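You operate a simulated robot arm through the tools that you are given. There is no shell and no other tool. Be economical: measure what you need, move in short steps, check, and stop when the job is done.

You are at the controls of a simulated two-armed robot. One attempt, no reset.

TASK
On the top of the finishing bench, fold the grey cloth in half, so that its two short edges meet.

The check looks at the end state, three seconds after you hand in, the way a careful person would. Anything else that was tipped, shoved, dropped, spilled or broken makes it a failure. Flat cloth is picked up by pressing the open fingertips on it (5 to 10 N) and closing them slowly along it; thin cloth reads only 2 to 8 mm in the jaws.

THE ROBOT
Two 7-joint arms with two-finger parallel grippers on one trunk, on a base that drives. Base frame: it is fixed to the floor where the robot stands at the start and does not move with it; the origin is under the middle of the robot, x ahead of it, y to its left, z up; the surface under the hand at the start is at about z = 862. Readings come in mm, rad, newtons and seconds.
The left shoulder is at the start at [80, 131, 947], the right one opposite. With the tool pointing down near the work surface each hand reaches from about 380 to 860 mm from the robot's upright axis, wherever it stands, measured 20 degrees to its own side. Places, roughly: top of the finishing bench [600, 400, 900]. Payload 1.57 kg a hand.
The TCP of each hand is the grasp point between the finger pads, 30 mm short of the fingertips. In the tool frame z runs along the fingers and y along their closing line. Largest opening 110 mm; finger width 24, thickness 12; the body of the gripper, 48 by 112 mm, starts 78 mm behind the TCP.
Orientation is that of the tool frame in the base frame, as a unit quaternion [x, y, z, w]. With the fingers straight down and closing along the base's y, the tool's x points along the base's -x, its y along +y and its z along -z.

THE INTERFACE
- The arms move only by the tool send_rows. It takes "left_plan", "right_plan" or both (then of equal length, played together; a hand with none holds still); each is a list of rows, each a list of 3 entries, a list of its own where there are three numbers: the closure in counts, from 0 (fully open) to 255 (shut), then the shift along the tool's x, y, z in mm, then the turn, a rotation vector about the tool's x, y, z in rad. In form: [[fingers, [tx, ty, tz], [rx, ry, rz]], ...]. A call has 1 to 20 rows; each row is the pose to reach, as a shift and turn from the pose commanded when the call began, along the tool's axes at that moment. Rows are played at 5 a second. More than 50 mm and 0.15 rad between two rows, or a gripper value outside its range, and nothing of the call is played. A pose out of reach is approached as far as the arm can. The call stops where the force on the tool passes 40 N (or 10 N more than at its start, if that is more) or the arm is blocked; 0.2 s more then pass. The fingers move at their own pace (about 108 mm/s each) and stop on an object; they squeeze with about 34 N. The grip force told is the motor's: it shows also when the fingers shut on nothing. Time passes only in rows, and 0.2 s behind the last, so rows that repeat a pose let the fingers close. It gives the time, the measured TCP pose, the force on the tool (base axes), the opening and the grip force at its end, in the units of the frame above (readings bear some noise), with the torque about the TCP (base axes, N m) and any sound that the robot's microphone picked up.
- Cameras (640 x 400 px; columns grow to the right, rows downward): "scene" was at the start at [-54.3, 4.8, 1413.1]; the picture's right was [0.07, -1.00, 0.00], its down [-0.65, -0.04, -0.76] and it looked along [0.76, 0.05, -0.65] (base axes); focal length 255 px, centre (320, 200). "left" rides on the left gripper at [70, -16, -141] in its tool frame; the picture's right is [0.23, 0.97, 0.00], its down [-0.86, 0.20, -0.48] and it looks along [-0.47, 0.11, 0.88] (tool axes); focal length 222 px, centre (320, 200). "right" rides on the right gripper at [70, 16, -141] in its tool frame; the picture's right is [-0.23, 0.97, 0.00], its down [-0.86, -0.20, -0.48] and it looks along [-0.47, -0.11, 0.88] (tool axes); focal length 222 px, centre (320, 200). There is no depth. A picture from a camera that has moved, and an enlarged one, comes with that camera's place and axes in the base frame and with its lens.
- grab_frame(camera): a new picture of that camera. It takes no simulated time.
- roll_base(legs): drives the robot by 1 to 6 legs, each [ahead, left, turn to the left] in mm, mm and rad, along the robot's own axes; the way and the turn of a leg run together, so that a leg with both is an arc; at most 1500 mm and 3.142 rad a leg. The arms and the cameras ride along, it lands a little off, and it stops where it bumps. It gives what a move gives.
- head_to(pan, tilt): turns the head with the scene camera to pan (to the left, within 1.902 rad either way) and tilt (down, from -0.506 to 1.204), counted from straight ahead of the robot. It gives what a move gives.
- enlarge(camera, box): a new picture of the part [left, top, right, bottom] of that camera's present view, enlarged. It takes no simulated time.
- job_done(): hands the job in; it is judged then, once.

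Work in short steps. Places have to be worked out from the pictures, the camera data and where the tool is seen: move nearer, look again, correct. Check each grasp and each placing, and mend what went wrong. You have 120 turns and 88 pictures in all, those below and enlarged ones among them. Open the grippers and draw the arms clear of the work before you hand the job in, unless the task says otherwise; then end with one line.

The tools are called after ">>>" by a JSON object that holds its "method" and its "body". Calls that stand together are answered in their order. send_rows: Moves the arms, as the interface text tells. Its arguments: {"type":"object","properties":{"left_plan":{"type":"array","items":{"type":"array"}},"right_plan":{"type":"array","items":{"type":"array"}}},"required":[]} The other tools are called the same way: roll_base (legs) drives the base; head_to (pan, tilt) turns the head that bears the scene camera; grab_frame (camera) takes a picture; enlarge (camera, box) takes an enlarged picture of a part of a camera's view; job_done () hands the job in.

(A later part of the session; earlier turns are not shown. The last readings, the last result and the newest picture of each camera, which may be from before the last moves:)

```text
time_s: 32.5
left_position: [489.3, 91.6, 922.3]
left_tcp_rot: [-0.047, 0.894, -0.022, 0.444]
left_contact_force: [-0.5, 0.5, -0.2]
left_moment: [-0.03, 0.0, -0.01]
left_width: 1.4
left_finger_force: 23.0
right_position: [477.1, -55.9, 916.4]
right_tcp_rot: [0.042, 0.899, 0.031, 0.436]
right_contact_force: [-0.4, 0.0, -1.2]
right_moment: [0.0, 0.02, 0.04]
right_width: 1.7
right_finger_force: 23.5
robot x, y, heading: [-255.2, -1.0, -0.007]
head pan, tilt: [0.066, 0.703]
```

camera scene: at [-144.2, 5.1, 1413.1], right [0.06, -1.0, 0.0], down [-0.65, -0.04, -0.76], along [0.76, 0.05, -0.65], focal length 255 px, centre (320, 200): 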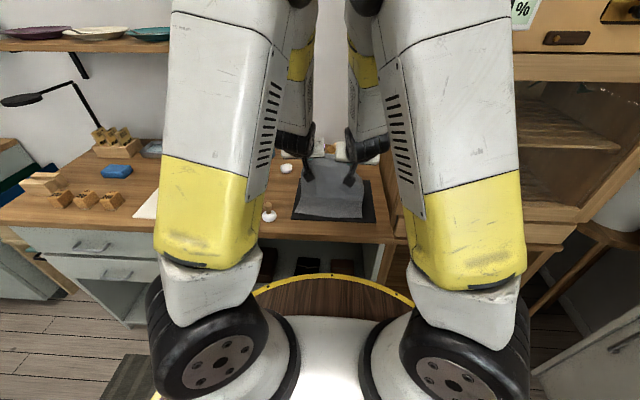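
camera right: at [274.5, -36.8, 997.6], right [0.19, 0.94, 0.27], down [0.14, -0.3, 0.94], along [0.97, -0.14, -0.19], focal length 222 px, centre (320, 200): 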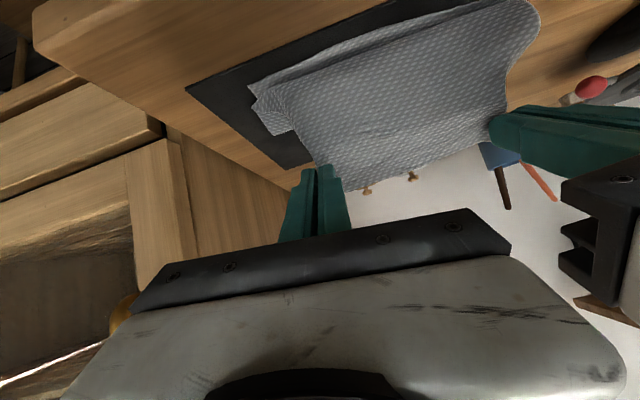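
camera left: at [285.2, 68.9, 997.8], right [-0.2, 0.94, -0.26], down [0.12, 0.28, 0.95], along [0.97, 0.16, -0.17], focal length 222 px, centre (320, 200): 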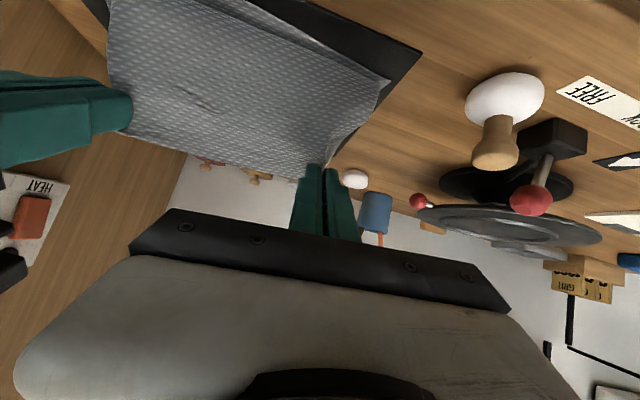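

Now roll back 68 mm to bring the edge above the near edge.

>>> {"method": "roll_base", "body": {"legs": [[-68, 0, 0]]}}

>>> {"method": "grab_frame", "body": {"camera": "right"}}

>>> {"method": "enlarge", "body": {"camera": "scene", "box": [230, 100, 410, 230]}}

```text
time_s: 33.5
left_position: [417.3, 91.1, 921.7]
left_tcp_rot: [-0.048, 0.894, -0.021, 0.445]
left_contact_force: [0.2, -0.3, -0.2]
left_moment: [0.01, -0.02, -0.03]
left_width: 1.6
left_finger_force: 22.6
right_position: [407.6, -53.7, 917.8]
right_tcp_rot: [0.042, 0.898, 0.031, 0.436]
right_contact_force: [-0.6, 0.3, -1.0]
right_moment: [0.01, -0.03, -0.01]
right_width: 1.8
right_finger_force: 23.1
robot x, y, heading: [-328.4, -2.1, -0.003]
head pan, tilt: [0.066, 0.703]
```

```text
57 pictures are left
camera right: at [254.3, -33.6, 951.7], right [0.19, 0.95, 0.27], down [0.14, -0.3, 0.94], along [0.97, -0.14, -0.19], focal length 222 px, centre (320, 200)
```

right: 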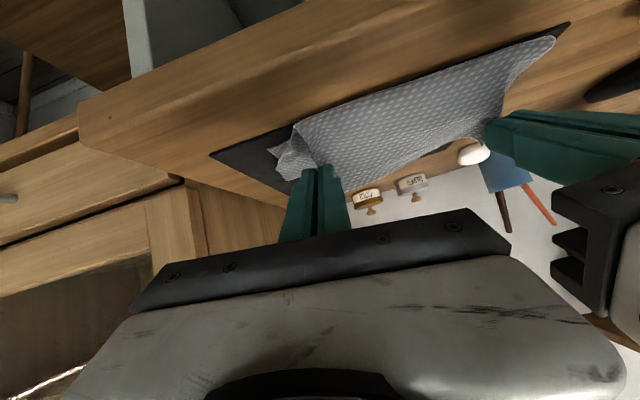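

```text
3.08 times, centred on (320, 165) of scene
camera zoom: at [-379.6, 5.6, 1413.1], right [0.06, -1.0, 0.0], down [-0.65, -0.04, -0.76], along [0.76, 0.05, -0.65], focal length 783 px, centre (320, 308)
```

zoom: 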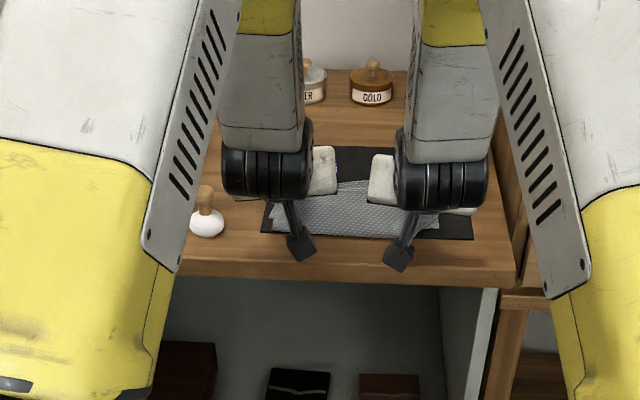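

Edge is above the near edge. Lower about 22 mm onto it.

>>> {"method": "send_rows", "body": {"left_plan": [[255, [6, 0, 5], [0, 0, 0]], [255, [12, 0, 9.5], [0, 0, 0]], [255, [18, 0, 13.5], [0, 0, 0]], [255, [18, 0, 13.5], [0, 0, 0]]], "right_plan": [[255, [5, 0, 4], [0, 0, 0]], [255, [10, 0, 8], [0, 0, 0]], [255, [15, 0, 11.5], [0, 0, 0]], [255, [15, 0, 11.5], [0, 0, 0]]]}}

>>> {"method": "grab_frame", "body": {"camera": "right"}}

>>> {"method": "grab_frame", "body": {"camera": "left"}}

```text
time_s: 34.5
left_position: [418.1, 91.9, 898.3]
left_tcp_rot: [-0.047, 0.894, -0.021, 0.445]
left_contact_force: [-0.6, -0.3, -0.2]
left_moment: [0.0, 0.03, -0.01]
left_width: 1.6
left_finger_force: 23.5
right_position: [406.5, -51.2, 898.9]
right_tcp_rot: [0.042, 0.899, 0.031, 0.435]
right_contact_force: [0.3, -1.1, 0.3]
right_moment: [0.01, 0.03, 0.01]
right_width: 1.4
right_finger_force: 22.8
robot x, y, heading: [-325.1, 0.8, 0.006]
head pan, tilt: [0.066, 0.703]
```

```text
55 pictures are left
camera right: at [253.1, -31.7, 933.4], right [0.19, 0.95, 0.27], down [0.14, -0.3, 0.94], along [0.97, -0.14, -0.19], focal length 222 px, centre (320, 200)
```

right: 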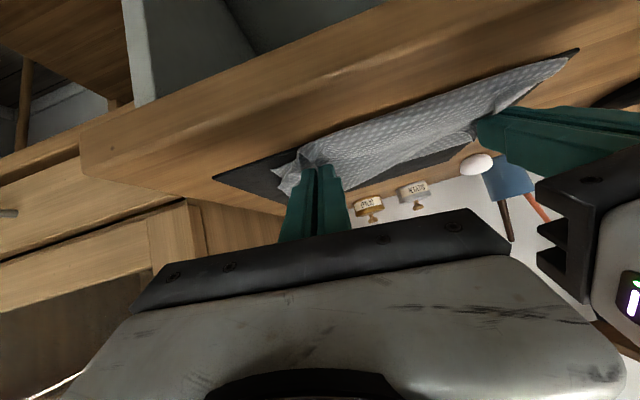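

```text
54 pictures are left
camera left: at [264.3, 67.1, 931.3], right [-0.2, 0.95, -0.26], down [0.12, 0.28, 0.95], along [0.97, 0.16, -0.17], focal length 222 px, centre (320, 200)
```

left: 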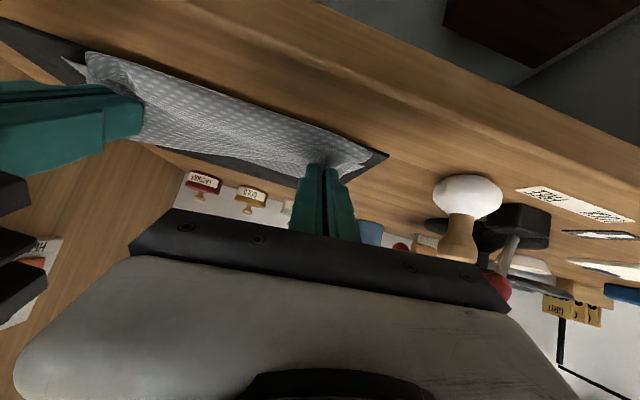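

The edge hovers just above the near edge. I open the fingers slowly in place and look.

>>> {"method": "send_rows", "body": {"left_plan": [[240, [2, 0, 1.5], [0, 0, 0]], [225, [2, 0, 1.5], [0, 0, 0]], [210, [2, 0, 1.5], [0, 0, 0]], [200, [2, 0, 1.5], [0, 0, 0]], [200, [2, 0, 1.5], [0, 0, 0]]], "right_plan": [[240, [2, 0, 1.5], [0, 0, 0]], [225, [2, 0, 1.5], [0, 0, 0]], [210, [2, 0, 1.5], [0, 0, 0]], [200, [2, 0, 1.5], [0, 0, 0]], [200, [2, 0, 1.5], [0, 0, 0]]]}}

>>> {"method": "grab_frame", "body": {"camera": "right"}}

>>> {"method": "grab_frame", "body": {"camera": "left"}}

```text
time_s: 35.7
left_position: [417.8, 89.8, 895.9]
left_tcp_rot: [-0.047, 0.894, -0.021, 0.445]
left_contact_force: [-0.6, -0.6, 0.2]
left_moment: [0.02, -0.01, -0.01]
left_width: 24.0
left_finger_force: 0.0
right_position: [406.8, -52.0, 896.6]
right_tcp_rot: [0.043, 0.898, 0.03, 0.436]
right_contact_force: [-0.1, -0.4, 0.1]
right_moment: [0.02, -0.01, 0.03]
right_width: 23.4
right_finger_force: 0.0
robot x, y, heading: [-326.5, -0.7, -0.001]
head pan, tilt: [0.066, 0.703]
```

```text
53 pictures are left
camera right: at [253.1, -31.8, 931.2], right [0.19, 0.95, 0.27], down [0.14, -0.3, 0.94], along [0.97, -0.14, -0.19], focal length 222 px, centre (320, 200)
```

right: 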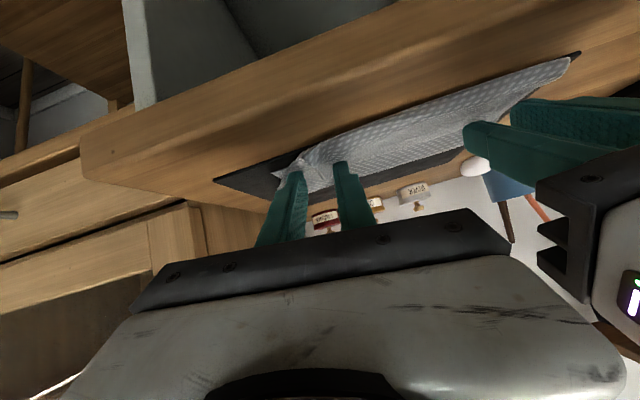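

```text
52 pictures are left
camera left: at [263.8, 66.9, 928.8], right [-0.2, 0.95, -0.26], down [0.12, 0.28, 0.95], along [0.97, 0.16, -0.17], focal length 222 px, centre (320, 200)
```

left: 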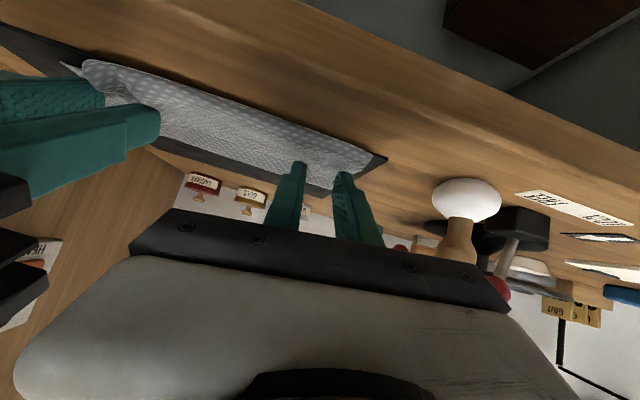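

Released. I back the hands straight out along the finger direction and look.

>>> {"method": "send_rows", "body": {"left_plan": [[200, [0, 0, -15], [0, 0, 0]], [200, [0, 0, -45], [0, 0, 0]], [200, [-15, 0, -80], [0, 0, 0]], [200, [-40, 0, -110], [0, 0, 0]], [200, [-70, 0, -130], [0, 0, 0]]], "right_plan": [[200, [0, 0, -15], [0, 0, 0]], [200, [0, 0, -45], [0, 0, 0]], [200, [-15, 0, -80], [0, 0, 0]], [200, [-40, 0, -110], [0, 0, 0]], [200, [-70, 0, -130], [0, 0, 0]]]}}

>>> {"method": "grab_frame", "body": {"camera": "left"}}

>>> {"method": "enlarge", "body": {"camera": "scene", "box": [230, 100, 410, 230]}}

```text
time_s: 36.9
left_position: [357.9, 95.0, 1030.7]
left_tcp_rot: [-0.046, 0.894, -0.022, 0.445]
left_contact_force: [1.3, 0.3, 0.0]
left_moment: [0.02, -0.02, -0.03]
left_width: 23.6
left_finger_force: 0.0
right_position: [348.1, -62.2, 1030.7]
right_tcp_rot: [0.042, 0.899, 0.031, 0.435]
right_contact_force: [0.5, 0.0, 0.4]
right_moment: [0.01, 0.03, 0.03]
right_width: 23.8
right_finger_force: 0.0
robot x, y, heading: [-326.5, 3.8, -0.001]
head pan, tilt: [0.066, 0.703]
```

```text
51 pictures are left
camera left: at [203.7, 71.1, 1063.2], right [-0.2, 0.95, -0.26], down [0.12, 0.28, 0.95], along [0.97, 0.16, -0.17], focal length 222 px, centre (320, 200)
```

left: 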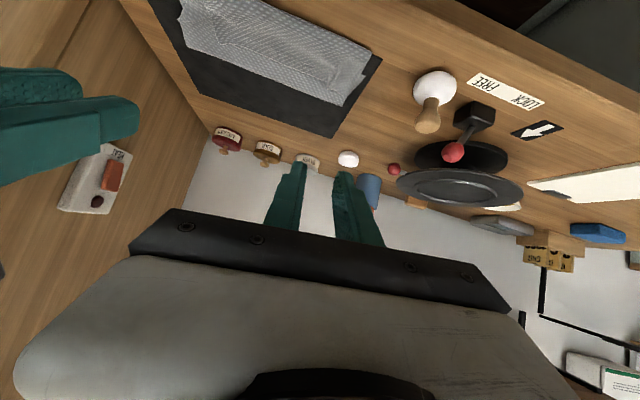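

```text
3.08 times, centred on (320, 165) of scene
camera zoom: at [-379.2, 5.6, 1413.2], right [0.06, -1.0, 0.0], down [-0.65, -0.04, -0.76], along [0.76, 0.05, -0.65], focal length 783 px, centre (320, 308)
```

zoom: 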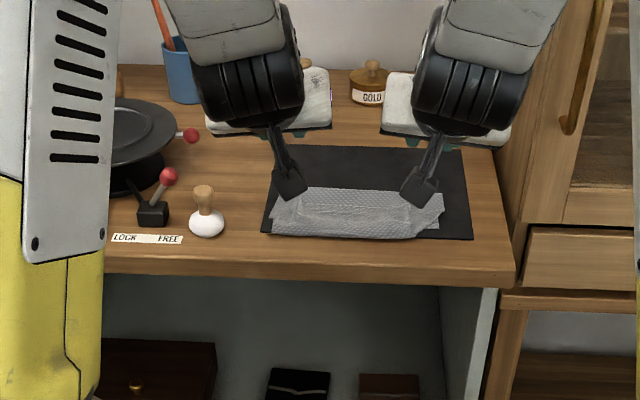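

The cloth is folded; I now need a clear overhead view. I bring the left hand upright above the cloth and move the right hand aside.

>>> {"method": "send_rows", "body": {"left_plan": [[200, [-15, -5, 1], [0, 0.13, 0]], [200, [-30, -10, 3], [0, 0.26, 0]], [200, [-45, -15, 4], [0, 0.39, 0]], [200, [-60, -20, 6], [0, 0.52, 0]], [200, [-75, -25, 7], [0, 0.65, 0]], [200, [-90, -30, 8], [0, 0.78, 0]], [200, [-106, -35, 9.7], [0, 0.92, 0]], [200, [-106, -35, 9.7], [0, 0.92, 0]]], "right_plan": [[200, [-7, -12, -5], [0, 0.13, 0]], [200, [-14, -24, -10], [0, 0.26, 0]], [200, [-21, -36, -15], [0, 0.39, 0]], [200, [-28, -48, -20], [0, 0.52, 0]], [200, [-35, -60, -25], [0, 0.65, 0]], [200, [-42, -72, -30], [0, 0.78, 0]], [200, [-48, -80, -36], [0, 0.91, 0]], [200, [-48, -80, -36], [0, 0.91, 0]]]}}

>>> {"method": "grab_frame", "body": {"camera": "left"}}

>>> {"method": "enlarge", "body": {"camera": "scene", "box": [230, 100, 410, 230]}}

```text
time_s: 38.7
left_position: [430.0, 72.9, 1108.6]
left_tcp_rot: [-0.033, 0.999, -0.04, 0.0]
left_contact_force: [-1.6, -0.1, 0.9]
left_moment: [-0.03, 0.0, 0.0]
left_width: 23.5
left_finger_force: 0.1
right_position: [346.0, -147.5, 1084.6]
right_tcp_rot: [0.024, 0.999, 0.046, -0.005]
right_contact_force: [0.5, -1.3, -0.1]
right_moment: [-0.02, -0.04, -0.02]
right_width: 24.0
right_finger_force: 0.1
robot x, y, heading: [-328.2, 3.1, -0.001]
head pan, tilt: [0.066, 0.703]
```

```text
49 pictures are left
camera left: at [359.7, 63.4, 1253.4], right [-0.29, 0.95, -0.08], down [0.84, 0.29, 0.46], along [0.46, 0.07, -0.88], focal length 222 px, centre (320, 200)
```

left: 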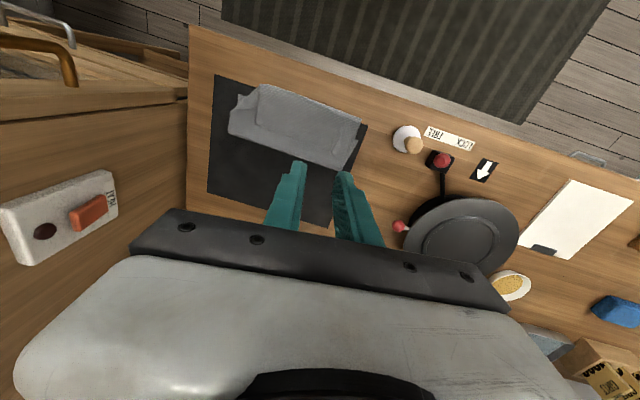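

```text
3.08 times, centred on (320, 165) of scene
camera zoom: at [-379.6, 5.6, 1413.1], right [0.06, -1.0, 0.0], down [-0.65, -0.04, -0.76], along [0.76, 0.05, -0.65], focal length 783 px, centre (320, 308)
```

zoom: 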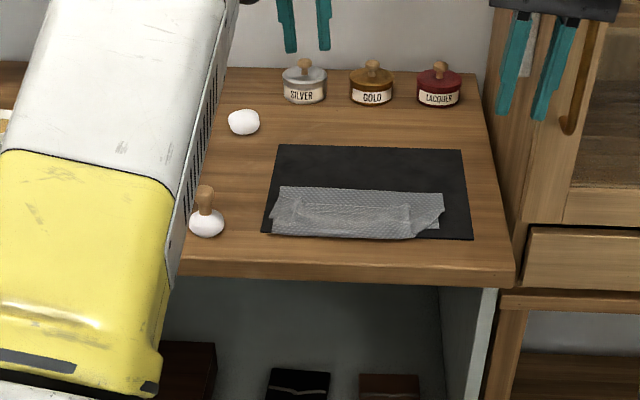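

Now I have a clear view; enlarge it from both cameras.

>>> {"method": "enlarge", "body": {"camera": "scene", "box": [295, 145, 375, 195]}}

>>> {"method": "enlarge", "body": {"camera": "left", "box": [200, 65, 380, 180]}}

```text
8.00 times, centred on (335, 170) of scene
camera zoom: at [-379.6, 5.6, 1413.1], right [0.06, -1.0, 0.0], down [-0.65, -0.04, -0.76], along [0.76, 0.05, -0.65], focal length 2036 px, centre (200, 440)
```

zoom: 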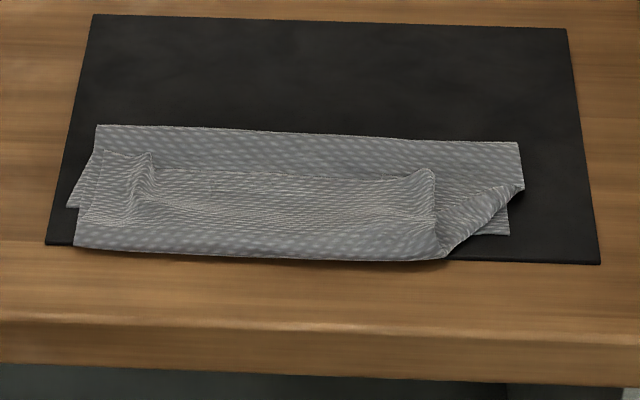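

```text
3.48 times, centred on (290, 122) of left
camera zoom: at [359.7, 63.4, 1253.4], right [-0.29, 0.95, -0.08], down [0.84, 0.29, 0.46], along [0.46, 0.07, -0.88], focal length 773 px, centre (424, 470)
```

zoom: 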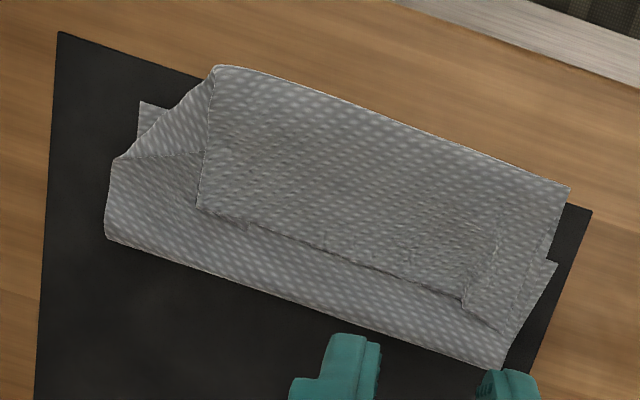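

The top layer curled: about 65 mm of it is folded back on itself, so the short edge lies at x≈460, with pinch pleats standing at about (457,87) and (456,−51). I'll regrasp those, reopen, and redo a taut arc. First I line up the hands and straighten them.

>>> {"method": "send_rows", "body": {"left_plan": [[200, [20, 3, 0], [-0.02, 0, 0.02]], [180, [45, 7, 20], [-0.04, 0, 0.04]], [180, [70, 10, 50], [-0.06, 0, 0.05]], [180, [86, 14, 80], [-0.08, 0, 0.066]], [180, [86, 14, 80], [-0.08, 0, 0.066]]], "right_plan": [[200, [4, 25, 0], [0.03, 0, -0.012]], [180, [8, 50, 20], [0.06, 0, -0.024]], [180, [13, 75, 40], [0.092, -0.01, -0.048]], [180, [13, 96, 56], [0.092, -0.01, -0.048]], [180, [13, 96, 56], [0.092, -0.01, -0.048]]]}}

>>> {"method": "roll_base", "body": {"legs": [[113, 0, 0]]}}

>>> {"method": "grab_frame", "body": {"camera": "left"}}

>>> {"method": "grab_frame", "body": {"camera": "right"}}

```text
time_s: 39.9
left_position: [341.1, 74.2, 1029.9]
left_tcp_rot: [0.0, 1.0, 0.0, 0.001]
left_contact_force: [-0.8, -0.4, -0.5]
left_moment: [0.0, 0.03, 0.02]
left_width: 32.4
left_finger_force: 0.1
right_position: [337.4, -46.7, 1037.4]
right_tcp_rot: [0.001, 1.0, 0.0, 0.002]
right_contact_force: [-0.2, -0.6, -0.4]
right_moment: [0.02, -0.02, 0.0]
right_width: 32.3
right_finger_force: 0.1
robot x, y, heading: [-325.2, -1.4, 0.001]
head pan, tilt: [0.066, 0.703]
```

```text
time_s: 41.1
left_position: [455.5, 71.4, 1031.0]
left_tcp_rot: [0.002, 1.0, 0.0, 0.001]
left_contact_force: [0.0, -0.1, 0.5]
left_moment: [0.04, -0.03, 0.0]
left_width: 32.6
left_finger_force: 0.1
right_position: [448.7, -48.1, 1038.3]
right_tcp_rot: [0.001, 1.0, 0.0, 0.001]
right_contact_force: [-0.1, -0.1, 0.1]
right_moment: [-0.05, 0.04, -0.03]
right_width: 32.2
right_finger_force: 0.0
robot x, y, heading: [-213.4, 1.4, -0.002]
head pan, tilt: [0.066, 0.703]
```

```text
45 pictures are left
camera left: at [384.3, 56.0, 1172.9], right [-0.22, 0.97, 0.0], down [0.85, 0.2, 0.48], along [0.47, 0.11, -0.88], focal length 222 px, centre (320, 200)
```

left: 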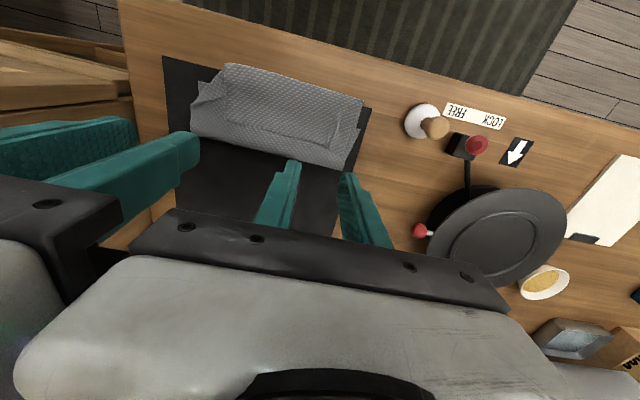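

```text
44 pictures are left
camera right: at [378.7, -32.5, 1178.9], right [0.23, 0.97, 0.0], down [0.85, -0.2, 0.48], along [0.47, -0.11, -0.88], focal length 222 px, centre (320, 200)
```

right: 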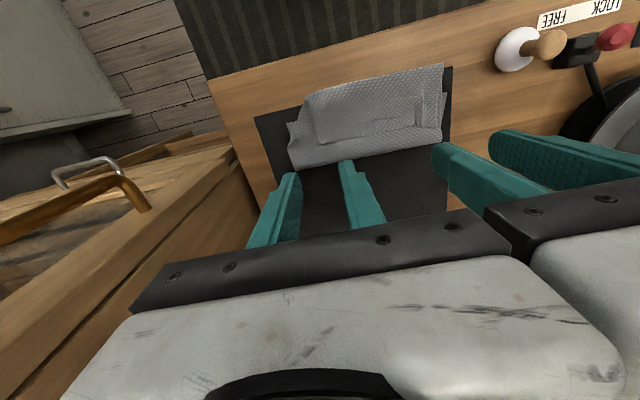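

Move left to y≈86, right to y≈−51, and lower both to about 30 mm above the cloth, then look.

>>> {"method": "send_rows", "body": {"left_plan": [[180, [0, 15, 20], [0, 0, 0]], [180, [0, 15, 50], [0, 0, 0]], [180, [0, 15, 80], [0, 0, 0]], [180, [0, 15, 105], [0, 0, 0]], [180, [0, 15, 105], [0, 0, 0]]], "right_plan": [[180, [0, -3, 20], [0, 0, 0]], [180, [0, -3, 50], [0, 0, 0]], [180, [0, -3, 85], [0, 0, 0]], [180, [0, -3, 112], [0, 0, 0]], [180, [0, -3, 112], [0, 0, 0]]]}}

>>> {"method": "enlarge", "body": {"camera": "left", "box": [120, 50, 440, 250]}}

>>> {"method": "enlarge", "body": {"camera": "right", "box": [180, 50, 500, 250]}}

```text
time_s: 42.3
left_position: [455.6, 83.5, 923.2]
left_tcp_rot: [0.002, 1.0, 0.001, 0.001]
left_contact_force: [-0.6, -0.9, -0.2]
left_moment: [0.01, 0.03, -0.01]
left_width: 32.3
left_finger_force: 0.1
right_position: [451.6, -51.4, 925.2]
right_tcp_rot: [0.002, 1.0, 0.001, 0.003]
right_contact_force: [-0.1, -0.5, -1.2]
right_moment: [-0.02, -0.01, -0.02]
right_width: 32.4
right_finger_force: 0.0
robot x, y, heading: [-212.7, 0.0, -0.003]
head pan, tilt: [0.066, 0.703]
```

```text
2.00 times, centred on (280, 150) of left
camera zoom: at [385.3, 68.8, 1065.3], right [-0.22, 0.97, 0.0], down [0.85, 0.2, 0.48], along [0.47, 0.11, -0.88], focal length 444 px, centre (400, 300)
```

zoom: 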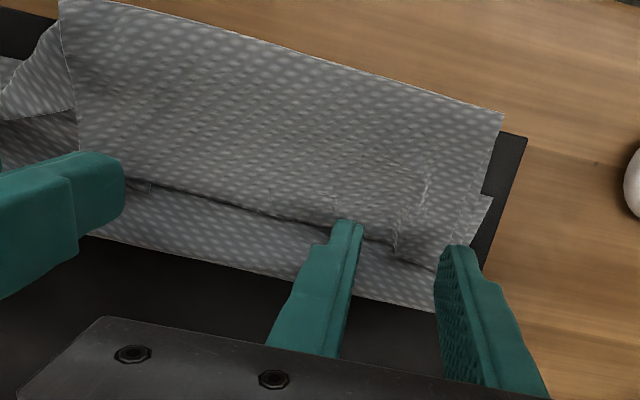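

```text
2.00 times, centred on (340, 150) of right
camera zoom: at [380.5, -35.4, 1065.8], right [0.23, 0.97, 0.0], down [0.85, -0.2, 0.48], along [0.47, -0.11, -0.88], focal length 444 px, centre (280, 300)
```

zoom: 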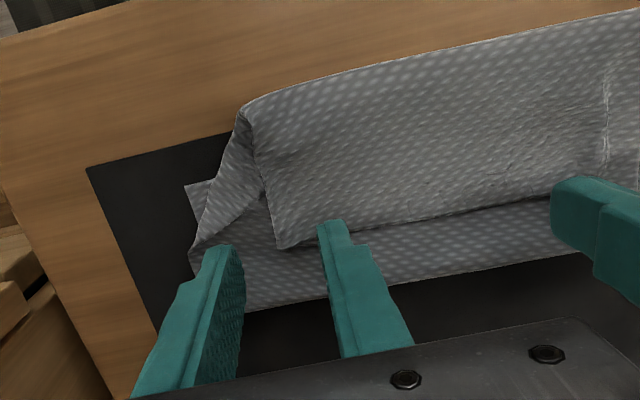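

Flap edge is at x≈465 left and 458 right, with corners at y≈106 and −53. I take the left pleat first: y≈88, narrow opening, lower to contact.

>>> {"method": "send_rows", "body": {"left_plan": [[195, [-3, 4.5, 5], [0, 0, 0]], [195, [-3, 4.5, 12], [0, 0, 0]], [195, [-3, 4.5, 18], [0, 0, 0]], [195, [-3, 4.5, 22], [0, 0, 0]], [195, [-3, 4.5, 22], [0, 0, 0]]]}}

>>> {"method": "enlarge", "body": {"camera": "left", "box": [220, 100, 420, 225]}}

```text
time_s: 43.5
left_position: [458.8, 90.8, 902.8]
left_tcp_rot: [0.001, 1.0, 0.0, 0.001]
left_contact_force: [-0.2, 0.6, 0.4]
left_moment: [0.02, 0.01, -0.02]
left_width: 25.7
left_finger_force: 0.2
right_position: [452.6, -51.3, 924.8]
right_tcp_rot: [0.002, 1.0, 0.0, 0.001]
right_contact_force: [-0.4, -0.1, 0.9]
right_moment: [0.0, 0.0, 0.0]
right_width: 32.2
right_finger_force: 0.0
robot x, y, heading: [-212.4, 6.7, 0.001]
head pan, tilt: [0.066, 0.703]
```

```text
3.20 times, centred on (320, 162) of left
camera zoom: at [388.3, 75.0, 1045.5], right [-0.22, 0.97, 0.0], down [0.85, 0.2, 0.48], along [0.47, 0.11, -0.88], focal length 711 px, centre (320, 320)
```

zoom: 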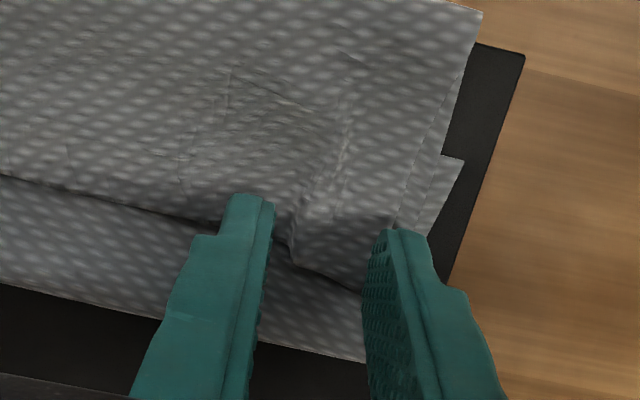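

Well placed around the pleat; shift 3 mm inward and 3 mm nearer, then press down.

>>> {"method": "send_rows", "body": {"left_plan": [[195, [3, -3, 1], [0, 0, 0]], [195, [3, -3, 3], [0, 0, 0]], [195, [3, -3, 5], [0, 0, 0]], [195, [3, -3, 6], [0, 0, 0]], [195, [3, -3, 6], [0, 0, 0]]]}}

```text
time_s: 44.7
left_position: [455.9, 88.1, 898.9]
left_tcp_rot: [0.001, 1.0, 0.0, 0.003]
left_contact_force: [-0.7, 0.0, 0.1]
left_moment: [0.01, 0.01, 0.02]
left_width: 25.7
left_finger_force: 0.0
right_position: [451.4, -52.3, 924.2]
right_tcp_rot: [0.001, 1.0, -0.001, 0.0]
right_contact_force: [0.0, -0.3, -0.8]
right_moment: [0.0, 0.0, -0.01]
right_width: 32.1
right_finger_force: 0.1
robot x, y, heading: [-214.1, -0.0, -0.004]
head pan, tilt: [0.066, 0.703]
```

>>> {"method": "send_rows", "body": {"left_plan": [[195, [0, 0, 1], [0, 0, 0]], [195, [0, 0, 2], [0, 0, 0]], [195, [0, 0, 2], [0, 0, 0]]]}}

```text
time_s: 45.5
left_position: [456.4, 86.6, 895.4]
left_tcp_rot: [0.002, 1.0, 0.0, 0.002]
left_contact_force: [0.2, 0.2, 1.1]
left_moment: [0.01, 0.0, -0.02]
left_width: 25.8
left_finger_force: 0.0
right_position: [451.0, -51.7, 923.4]
right_tcp_rot: [0.001, 1.0, 0.0, 0.003]
right_contact_force: [0.6, 0.0, -0.8]
right_moment: [0.03, 0.02, -0.03]
right_width: 32.1
right_finger_force: 0.0
robot x, y, heading: [-214.8, -2.8, -0.007]
head pan, tilt: [0.066, 0.703]
```

Light contact is beginning. Press slightly more.

>>> {"method": "send_rows", "body": {"left_plan": [[195, [0, 0, 0.6], [0, 0, 0]], [195, [0, 0, 0.9], [0, 0, 0]], [195, [0, 0, 0.9], [0, 0, 0]]]}}

```text
time_s: 46.3
left_position: [456.9, 88.4, 894.7]
left_tcp_rot: [0.002, 1.0, 0.0, 0.003]
left_contact_force: [0.9, -0.6, 7.2]
left_moment: [0.11, 0.02, -0.03]
left_width: 26.0
left_finger_force: 0.1
right_position: [451.7, -51.4, 924.4]
right_tcp_rot: [0.001, 1.0, 0.001, 0.002]
right_contact_force: [0.7, -0.8, 0.1]
right_moment: [-0.02, -0.02, -0.04]
right_width: 32.4
right_finger_force: 0.0
robot x, y, heading: [-215.6, 1.2, -0.002]
head pan, tilt: [0.066, 0.703]
```

At 7 N I close slowly and lift a little.

>>> {"method": "send_rows", "body": {"left_plan": [[200, [0, 0, 0], [0, 0, 0]], [206, [0, 0, 0], [0, 0, 0]], [212, [0, 0, 0], [0, 0, 0]], [218, [0, 0, 0], [0, 0, 0]], [224, [0, 0, 0], [0, 0, 0]], [230, [0, 0, 0], [0, 0, 0]], [236, [0, 0, 0], [0, 0, 0]], [242, [0, 0, 0], [0, 0, 0]], [248, [0, 0, 0], [0, 0, 0]], [255, [0, 0, 0], [0, 0, 0]], [255, [0, 0, 0], [0, 0, 0]], [255, [0, 0, 0], [0, 0, 0]], [255, [0, 0, -7], [0, 0, 0]], [255, [0, 0, -15], [0, 0, 0]], [255, [0, 0, -15], [0, 0, 0]]]}}

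>>> {"method": "grab_frame", "body": {"camera": "left"}}

>>> {"method": "enlarge", "body": {"camera": "right", "box": [180, 50, 500, 250]}}

```text
time_s: 49.5
left_position: [454.9, 87.5, 910.1]
left_tcp_rot: [0.001, 1.0, -0.001, 0.002]
left_contact_force: [0.0, 0.8, 0.1]
left_moment: [0.0, 0.0, -0.01]
left_width: 1.7
left_finger_force: 23.7
right_position: [451.0, -51.8, 924.4]
right_tcp_rot: [0.001, 1.0, 0.0, 0.002]
right_contact_force: [-0.2, 0.0, 0.2]
right_moment: [0.01, -0.01, 0.01]
right_width: 32.4
right_finger_force: 0.0
robot x, y, heading: [-212.2, 0.7, -0.005]
head pan, tilt: [0.066, 0.703]
```

```text
40 pictures are left
camera left: at [384.6, 71.9, 1051.8], right [-0.22, 0.97, 0.0], down [0.85, 0.2, 0.48], along [0.47, 0.11, -0.88], focal length 222 px, centre (320, 200)
```

left: 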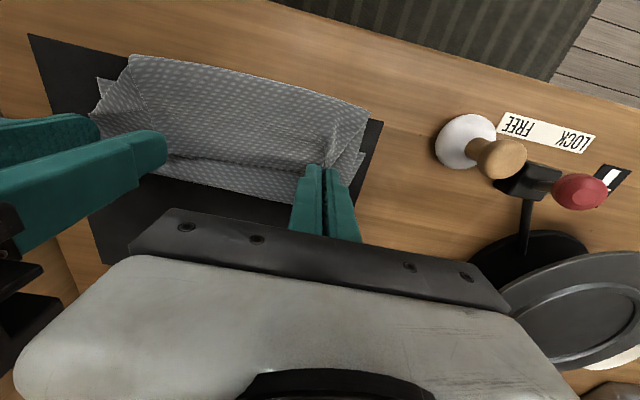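

```text
2.00 times, centred on (340, 150) of right
camera zoom: at [380.6, -35.4, 1066.0], right [0.23, 0.97, 0.0], down [0.85, -0.2, 0.48], along [0.47, -0.11, -0.88], focal length 444 px, centre (280, 300)
```

zoom: 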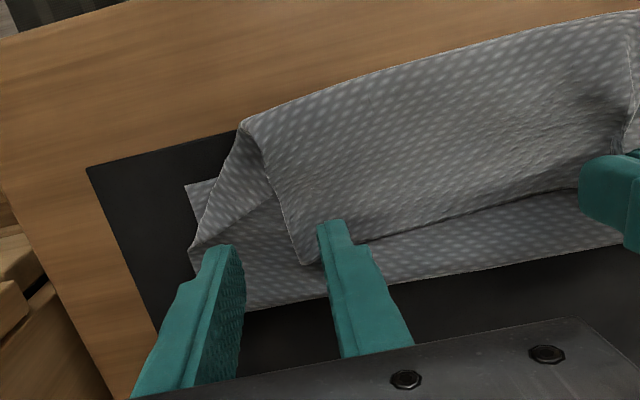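

Left holds only the flap. The right corner is now at (466,−45), so the hand bodies would crowd; I lean the left hand outward 0.4 rad first, then shift the right hand to y≈−22.

>>> {"method": "send_rows", "body": {"left_plan": [[255, [0, 0, -2], [0.1, 0, 0]], [255, [0, 0, -4], [0.2, 0, 0]], [255, [0, 0, -6], [0.3, 0, 0]], [255, [0, 0, -6], [0.4, 0, 0]], [255, [0, 0, -6], [0.4, 0, 0]], [255, [0, 0, -6], [0.4, 0, 0]], [255, [0, 0, -6], [0.4, 0, 0]], [255, [0, 0, -6], [0.4, 0, 0]]], "right_plan": [[180, [0, 0, 0], [0, 0, 0]], [195, [0, 0, 0], [0, 0, 0]], [195, [0, 0, 0], [0, 0, 0]], [195, [0, 0, 0], [0, 0, 0]], [195, [-3, 10, 5], [0, 0, 0]], [195, [-6, 20, 10], [0, 0, 0]], [195, [-7, 29, 18], [0, 0, 0]], [195, [-7, 29, 18], [0, 0, 0]]]}}

>>> {"method": "enlarge", "body": {"camera": "right", "box": [200, 90, 440, 240]}}

>>> {"method": "enlarge", "body": {"camera": "scene", "box": [230, 100, 410, 230]}}

```text
time_s: 51.3
left_position: [455.9, 87.5, 915.4]
left_tcp_rot: [0.002, 0.98, -0.198, 0.001]
left_contact_force: [-0.6, -0.3, 0.1]
left_moment: [-0.01, -0.01, 0.04]
left_width: 2.1
left_finger_force: 23.7
right_position: [458.5, -23.2, 905.0]
right_tcp_rot: [0.001, 1.0, 0.0, 0.002]
right_contact_force: [0.3, 0.9, -0.1]
right_moment: [-0.02, -0.03, 0.0]
right_width: 26.1
right_finger_force: 0.0
robot x, y, heading: [-210.6, 1.1, -0.006]
head pan, tilt: [0.066, 0.703]
```

```text
2.67 times, centred on (320, 165) of right
camera zoom: at [387.5, -6.6, 1047.2], right [0.23, 0.97, 0.0], down [0.85, -0.2, 0.48], along [0.47, -0.11, -0.88], focal length 592 px, centre (320, 293)
```

zoom: 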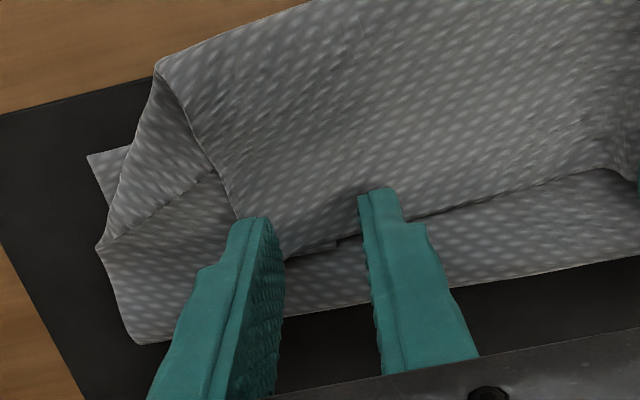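

```text
3.08 times, centred on (320, 165) of scene
camera zoom: at [-266.6, 5.4, 1413.1], right [0.06, -1.0, 0.0], down [-0.65, -0.04, -0.76], along [0.76, 0.05, -0.65], focal length 783 px, centre (320, 308)
```

zoom: 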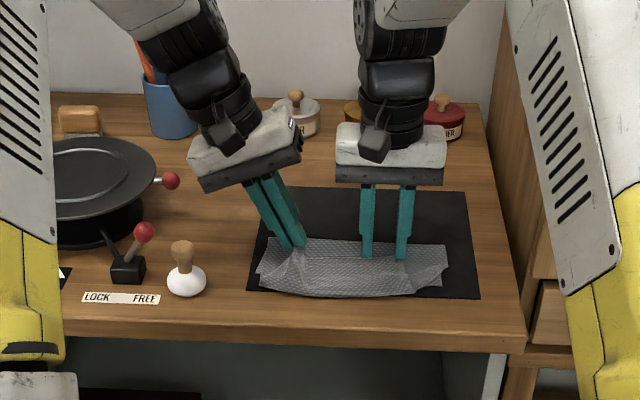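

Good. Right hand: 4 mm nearer and press down to contact.

>>> {"method": "send_rows", "body": {"right_plan": [[195, [4, 0, 3], [0, 0, 0]], [195, [4, 0, 6], [0, 0, 0]], [195, [4, 0, 8], [0, 0, 0]], [195, [4, 0, 9.5], [0, 0, 0]], [195, [4, 0, 9.5], [0, 0, 0]]]}}

```text
time_s: 52.5
left_position: [457.1, 89.0, 915.1]
left_tcp_rot: [0.003, 0.98, -0.198, 0.001]
left_contact_force: [-0.2, 1.1, -0.3]
left_moment: [0.04, -0.02, 0.0]
left_width: 1.8
left_finger_force: 23.7
right_position: [453.1, -21.7, 897.4]
right_tcp_rot: [0.001, 1.0, 0.0, 0.001]
right_contact_force: [-0.2, 0.2, 0.4]
right_moment: [-0.01, 0.01, 0.02]
right_width: 25.7
right_finger_force: 0.0
robot x, y, heading: [-215.0, 1.1, -0.003]
head pan, tilt: [0.066, 0.703]
```

>>> {"method": "send_rows", "body": {"right_plan": [[195, [0, 0, 1], [0, 0, 0]], [195, [0, 0, 2], [0, 0, 0]], [195, [0, 0, 2.5], [0, 0, 0]], [195, [0, 0, 2.5], [0, 0, 0]]]}}

```text
time_s: 53.5
left_position: [455.2, 87.5, 914.8]
left_tcp_rot: [0.002, 0.98, -0.199, 0.001]
left_contact_force: [0.0, 0.2, 0.3]
left_moment: [0.03, 0.01, -0.03]
left_width: 1.9
left_finger_force: 23.5
right_position: [453.2, -22.2, 895.6]
right_tcp_rot: [0.001, 1.0, 0.001, 0.002]
right_contact_force: [-2.9, 0.5, 6.8]
right_moment: [-0.04, 0.06, 0.0]
right_width: 25.8
right_finger_force: 0.2
robot x, y, heading: [-210.5, -0.6, -0.01]
head pan, tilt: [0.066, 0.703]
```

Pressing at 7 N, well balanced. Close slowly and lift a bit.

>>> {"method": "send_rows", "body": {"right_plan": [[200, [0, 0, 0.2], [0, 0, 0]], [206, [0, 0, 0.2], [0, 0, 0]], [212, [0, 0, 0.2], [0, 0, 0]], [218, [0, 0, 0.2], [0, 0, 0]], [224, [0, 0, 0.2], [0, 0, 0]], [230, [0, 0, 0.2], [0, 0, 0]], [236, [0, 0, 0.2], [0, 0, 0]], [242, [0, 0, 0.2], [0, 0, 0]], [248, [0, 0, 0.2], [0, 0, 0]], [255, [0, 0, 0.2], [0, 0, 0]], [255, [0, 0, 0.2], [0, 0, 0]], [255, [0, 0, 0], [0, 0, 0]], [255, [0, 0, -8], [0, 0, 0]], [255, [0, 0, -18], [0, 0, 0]], [255, [0, 0, -18], [0, 0, 0]]]}}

>>> {"method": "grab_frame", "body": {"camera": "right"}}

>>> {"method": "enlarge", "body": {"camera": "scene", "box": [270, 140, 390, 220]}}

```text
time_s: 56.7
left_position: [457.6, 88.2, 915.4]
left_tcp_rot: [0.002, 0.98, -0.198, 0.001]
left_contact_force: [0.0, 0.4, 0.1]
left_moment: [0.03, -0.03, -0.02]
left_width: 2.0
left_finger_force: 24.2
right_position: [453.6, -22.3, 912.8]
right_tcp_rot: [0.001, 1.0, 0.001, 0.001]
right_contact_force: [-0.3, 0.0, -0.3]
right_moment: [-0.01, 0.04, 0.0]
right_width: 1.8
right_finger_force: 23.4
robot x, y, heading: [-208.9, 0.0, -0.002]
head pan, tilt: [0.066, 0.703]
```

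```text
36 pictures are left
camera right: at [382.2, -7.1, 1054.1], right [0.23, 0.97, 0.0], down [0.85, -0.2, 0.48], along [0.47, -0.11, -0.88], focal length 222 px, centre (320, 200)
```

right: 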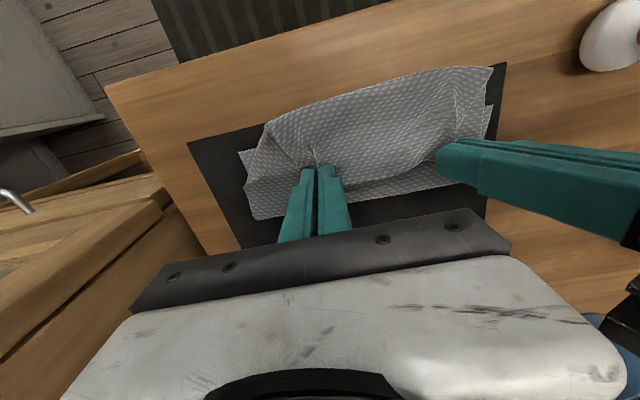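

```text
5.00 times, centred on (330, 180) of scene
camera zoom: at [-266.6, 5.4, 1413.1], right [0.06, -1.0, 0.0], down [-0.65, -0.04, -0.76], along [0.76, 0.05, -0.65], focal length 1273 px, centre (270, 300)
```

zoom: 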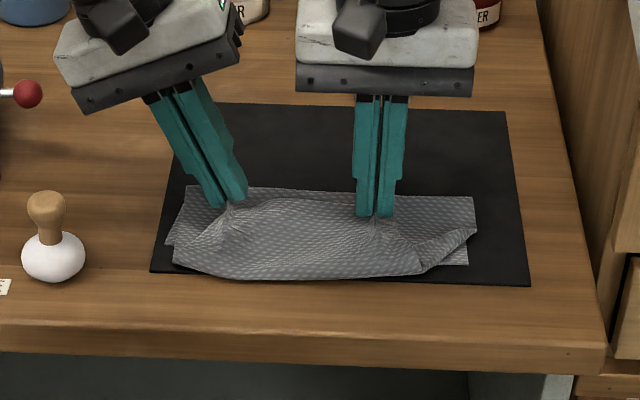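

Both corners are held. I lift and swing them up and forward to reopen the fold, spreading the right hand outward a little.

>>> {"method": "send_rows", "body": {"left_plan": [[255, [0, -9.8, -23], [0, 0, 0]], [255, [0, -19.5, -46], [0, 0, 0]], [255, [-15, -29, -69], [0, 0, 0]], [255, [-40, -36, -84.6], [0, 0, 0]], [255, [-65, -37, -87.4], [0, 0, 0]], [255, [-65, -37, -87.4], [0, 0, 0]]], "right_plan": [[255, [0, -4, -25], [0, 0, 0]], [255, [0, -8, -50], [0, 0, 0]], [255, [-15, -12, -75], [0, 0, 0]], [255, [-40, -16, -92], [0, 0, 0]], [255, [-62, -20, -95], [0, 0, 0]], [255, [-62, -20, -95], [0, 0, 0]]]}}

>>> {"method": "enlarge", "body": {"camera": "scene", "box": [240, 110, 400, 220]}}

>>> {"method": "grab_frame", "body": {"camera": "right"}}

```text
time_s: 58.1
left_position: [520.8, 85.1, 1010.0]
left_tcp_rot: [0.003, 0.98, -0.201, 0.001]
left_contact_force: [1.7, -24.9, -2.2]
left_moment: [-0.63, -0.1, 0.24]
left_width: 2.1
left_finger_force: 23.9
right_position: [515.3, -40.1, 1006.4]
right_tcp_rot: [0.0, 1.0, 0.002, 0.001]
right_contact_force: [-2.0, 26.1, 1.4]
right_moment: [0.85, 0.05, 0.12]
right_width: 1.9
right_finger_force: 23.7
robot x, y, heading: [-211.7, -1.5, -0.004]
head pan, tilt: [0.066, 0.703]
```

```text
3.64 times, centred on (320, 165) of scene
camera zoom: at [-266.7, 5.4, 1413.1], right [0.06, -1.0, 0.0], down [-0.65, -0.04, -0.76], along [0.76, 0.05, -0.65], focal length 926 px, centre (320, 327)
```

zoom: 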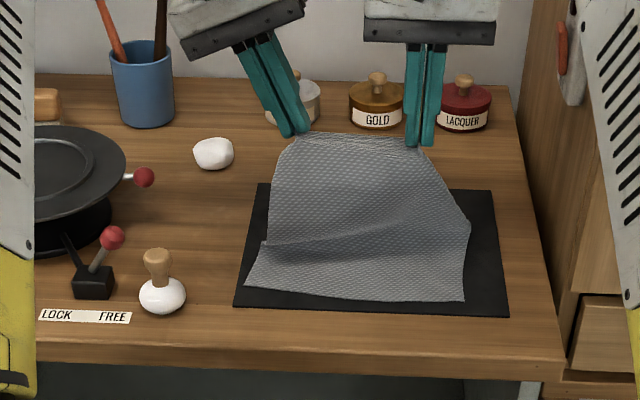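

```text
33 pictures are left
camera right: at [444.9, -24.7, 1148.7], right [0.23, 0.97, 0.01], down [0.85, -0.2, 0.48], along [0.47, -0.1, -0.88], focal length 222 px, centre (320, 200)
```

right: 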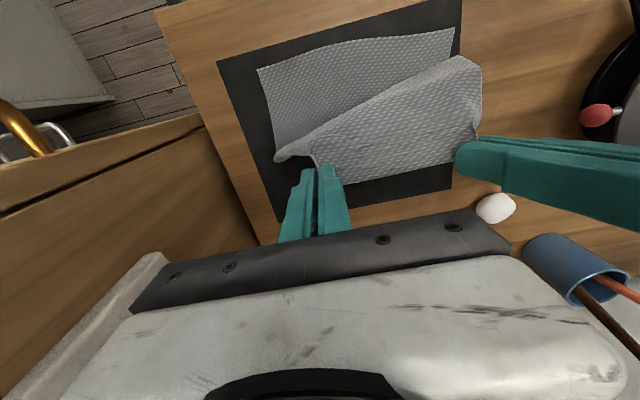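

Nicely reopened; the lateral pull is 25 N, so I ease the hands together a bit while swinging further forward.

>>> {"method": "send_rows", "body": {"left_plan": [[255, [0, -2, 0], [0, 0, 0]], [255, [-25, 0, 4], [0, 0, 0]], [255, [-48, 3, 11], [0, 0, 0]], [255, [-70, 6, 19.2], [0, 0, 0]], [255, [-70, 6, 19.2], [0, 0, 0]]], "right_plan": [[255, [0, 4, 0], [0, 0, 0]], [255, [-24, 6, 5], [0, 0, 0]], [255, [-46, 6, 12], [0, 0, 0]], [255, [-66, 6, 20], [0, 0, 0]], [255, [-66, 6, 20], [0, 0, 0]]]}}

>>> {"method": "enlarge", "body": {"camera": "scene", "box": [240, 110, 400, 220]}}

```text
time_s: 59.3
left_position: [590.1, 85.4, 991.3]
left_tcp_rot: [0.002, 0.98, -0.199, 0.001]
left_contact_force: [0.6, -15.5, -1.2]
left_moment: [-0.43, -0.01, 0.16]
left_width: 1.8
left_finger_force: 23.0
right_position: [580.7, -36.7, 987.1]
right_tcp_rot: [0.001, 1.0, 0.0, 0.001]
right_contact_force: [-0.5, 15.3, 0.9]
right_moment: [0.5, -0.01, 0.04]
right_width: 2.1
right_finger_force: 23.9
robot x, y, heading: [-209.9, 1.9, -0.003]
head pan, tilt: [0.066, 0.703]
```

```text
3.64 times, centred on (320, 165) of scene
camera zoom: at [-266.6, 5.4, 1413.1], right [0.06, -1.0, 0.0], down [-0.65, -0.04, -0.76], along [0.76, 0.05, -0.65], focal length 926 px, centre (320, 327)
```

zoom: 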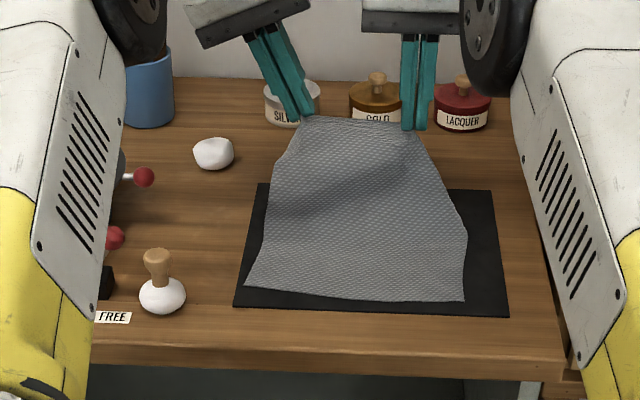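

Fully reopened, near edge unmoved at x≈428/417. Now redo the fold tautly: roll back 50 mm at the top of the arc.

>>> {"method": "roll_base", "body": {"legs": [[-50, 0, 0]]}}

>>> {"method": "send_rows", "body": {"left_plan": [[255, [0, 2, 7], [0, -0.09, 0.04]], [255, [0, 5, 13], [0, -0.18, 0.08]], [255, [0, 8, 19.5], [0, -0.27, 0.12]], [255, [0, 8, 19.5], [0, -0.37, 0.156]], [255, [0, 8, 19.5], [0, -0.37, 0.156]]], "right_plan": [[255, [0, 1, 7], [0, -0.1, 0]], [255, [0, 2, 14], [0, -0.2, 0]], [255, [0, 2, 21], [0, -0.3, 0]], [255, [0, 2, 21], [0, -0.4, 0]], [255, [0, 2, 21], [0, -0.4, 0]]]}}

```text
time_s: 60.2
left_position: [540.3, 86.4, 990.2]
left_tcp_rot: [0.001, 0.98, -0.198, 0.002]
left_contact_force: [0.1, -13.6, -1.3]
left_moment: [-0.4, 0.0, 0.12]
left_width: 2.2
left_finger_force: 23.4
right_position: [529.7, -38.3, 987.3]
right_tcp_rot: [0.0, 1.0, 0.001, 0.002]
right_contact_force: [-0.8, 14.7, 1.5]
right_moment: [0.43, 0.03, 0.03]
right_width: 1.7
right_finger_force: 23.2
robot x, y, heading: [-264.6, 1.6, -0.004]
head pan, tilt: [0.066, 0.703]
```

```text
time_s: 61.4
left_position: [540.5, 85.0, 969.6]
left_tcp_rot: [0.041, 0.96, -0.194, 0.197]
left_contact_force: [0.3, -5.2, -0.5]
left_moment: [-0.13, 0.02, -0.02]
left_width: 1.7
left_finger_force: 23.3
right_position: [530.6, -35.2, 968.3]
right_tcp_rot: [0.0, 0.98, 0.001, 0.2]
right_contact_force: [0.5, 5.0, 0.2]
right_moment: [0.15, 0.04, 0.1]
right_width: 1.8
right_finger_force: 23.5
robot x, y, heading: [-265.4, 5.8, -0.009]
head pan, tilt: [0.066, 0.703]
```

Tilt is 0.4 rad with low tension. Roll back another 70 mm.

>>> {"method": "roll_base", "body": {"legs": [[-70, 0, 0]]}}

>>> {"method": "enlarge", "body": {"camera": "scene", "box": [240, 100, 400, 210]}}

>>> {"method": "grab_frame", "body": {"camera": "right"}}

```text
time_s: 62.4
left_position: [468.5, 85.9, 969.5]
left_tcp_rot: [0.041, 0.96, -0.195, 0.197]
left_contact_force: [0.1, -6.0, -0.3]
left_moment: [-0.16, -0.02, -0.01]
left_width: 1.9
left_finger_force: 23.0
right_position: [458.8, -33.5, 967.1]
right_tcp_rot: [0.001, 0.98, 0.0, 0.2]
right_contact_force: [-0.3, 5.3, -0.2]
right_moment: [0.18, 0.0, 0.11]
right_width: 1.8
right_finger_force: 23.7
robot x, y, heading: [-334.5, 1.8, -0.002]
head pan, tilt: [0.066, 0.703]
```

```text
3.64 times, centred on (320, 155) of scene
camera zoom: at [-387.9, 6.0, 1413.1], right [0.06, -1.0, 0.0], down [-0.65, -0.04, -0.76], along [0.76, 0.05, -0.65], focal length 926 px, centre (320, 364)
```

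zoom: 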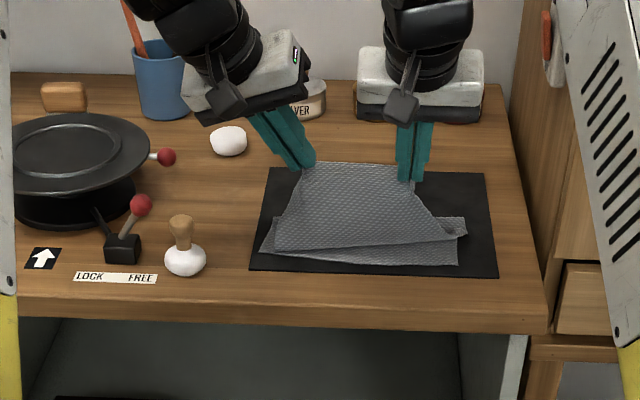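

```text
30 pictures are left
camera right: at [339.4, -18.1, 1070.1], right [0.21, 0.97, 0.09], down [0.6, -0.2, 0.78], along [0.77, -0.11, -0.63], focal length 222 px, centre (320, 200)
```

right: 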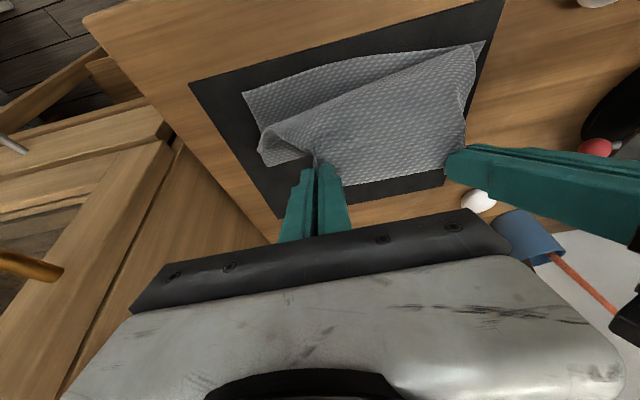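

A bulge toward the robot forms again, because the strand hangs on the near side of the pads and slackens as it descends. Better is a low, taut drag: reopen the cloth fully, then pull the edge straight back close to the surface with the base. First I roll forward 150 mm.

>>> {"method": "roll_base", "body": {"legs": [[150, 0, 0]]}}

>>> {"method": "enlarge", "body": {"camera": "scene", "box": [240, 110, 400, 220]}}

```text
time_s: 63.8
left_position: [621.3, 87.0, 969.4]
left_tcp_rot: [0.04, 0.96, -0.195, 0.197]
left_contact_force: [-1.2, -4.5, 0.5]
left_moment: [-0.11, -0.02, 0.04]
left_width: 1.9
left_finger_force: 24.0
right_position: [611.1, -32.0, 966.3]
right_tcp_rot: [0.0, 0.98, 0.001, 0.201]
right_contact_force: [0.4, 5.1, -0.5]
right_moment: [0.17, 0.01, 0.06]
right_width: 2.0
right_finger_force: 23.4
robot x, y, heading: [-181.2, -0.5, -0.005]
head pan, tilt: [0.066, 0.703]
```

```text
3.64 times, centred on (320, 165) of scene
camera zoom: at [-236.4, 5.2, 1413.1], right [0.06, -1.0, 0.0], down [-0.65, -0.04, -0.76], along [0.76, 0.05, -0.65], focal length 926 px, centre (320, 327)
```

zoom: 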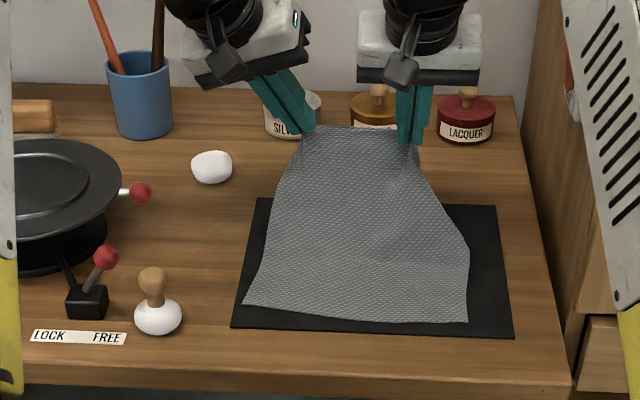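

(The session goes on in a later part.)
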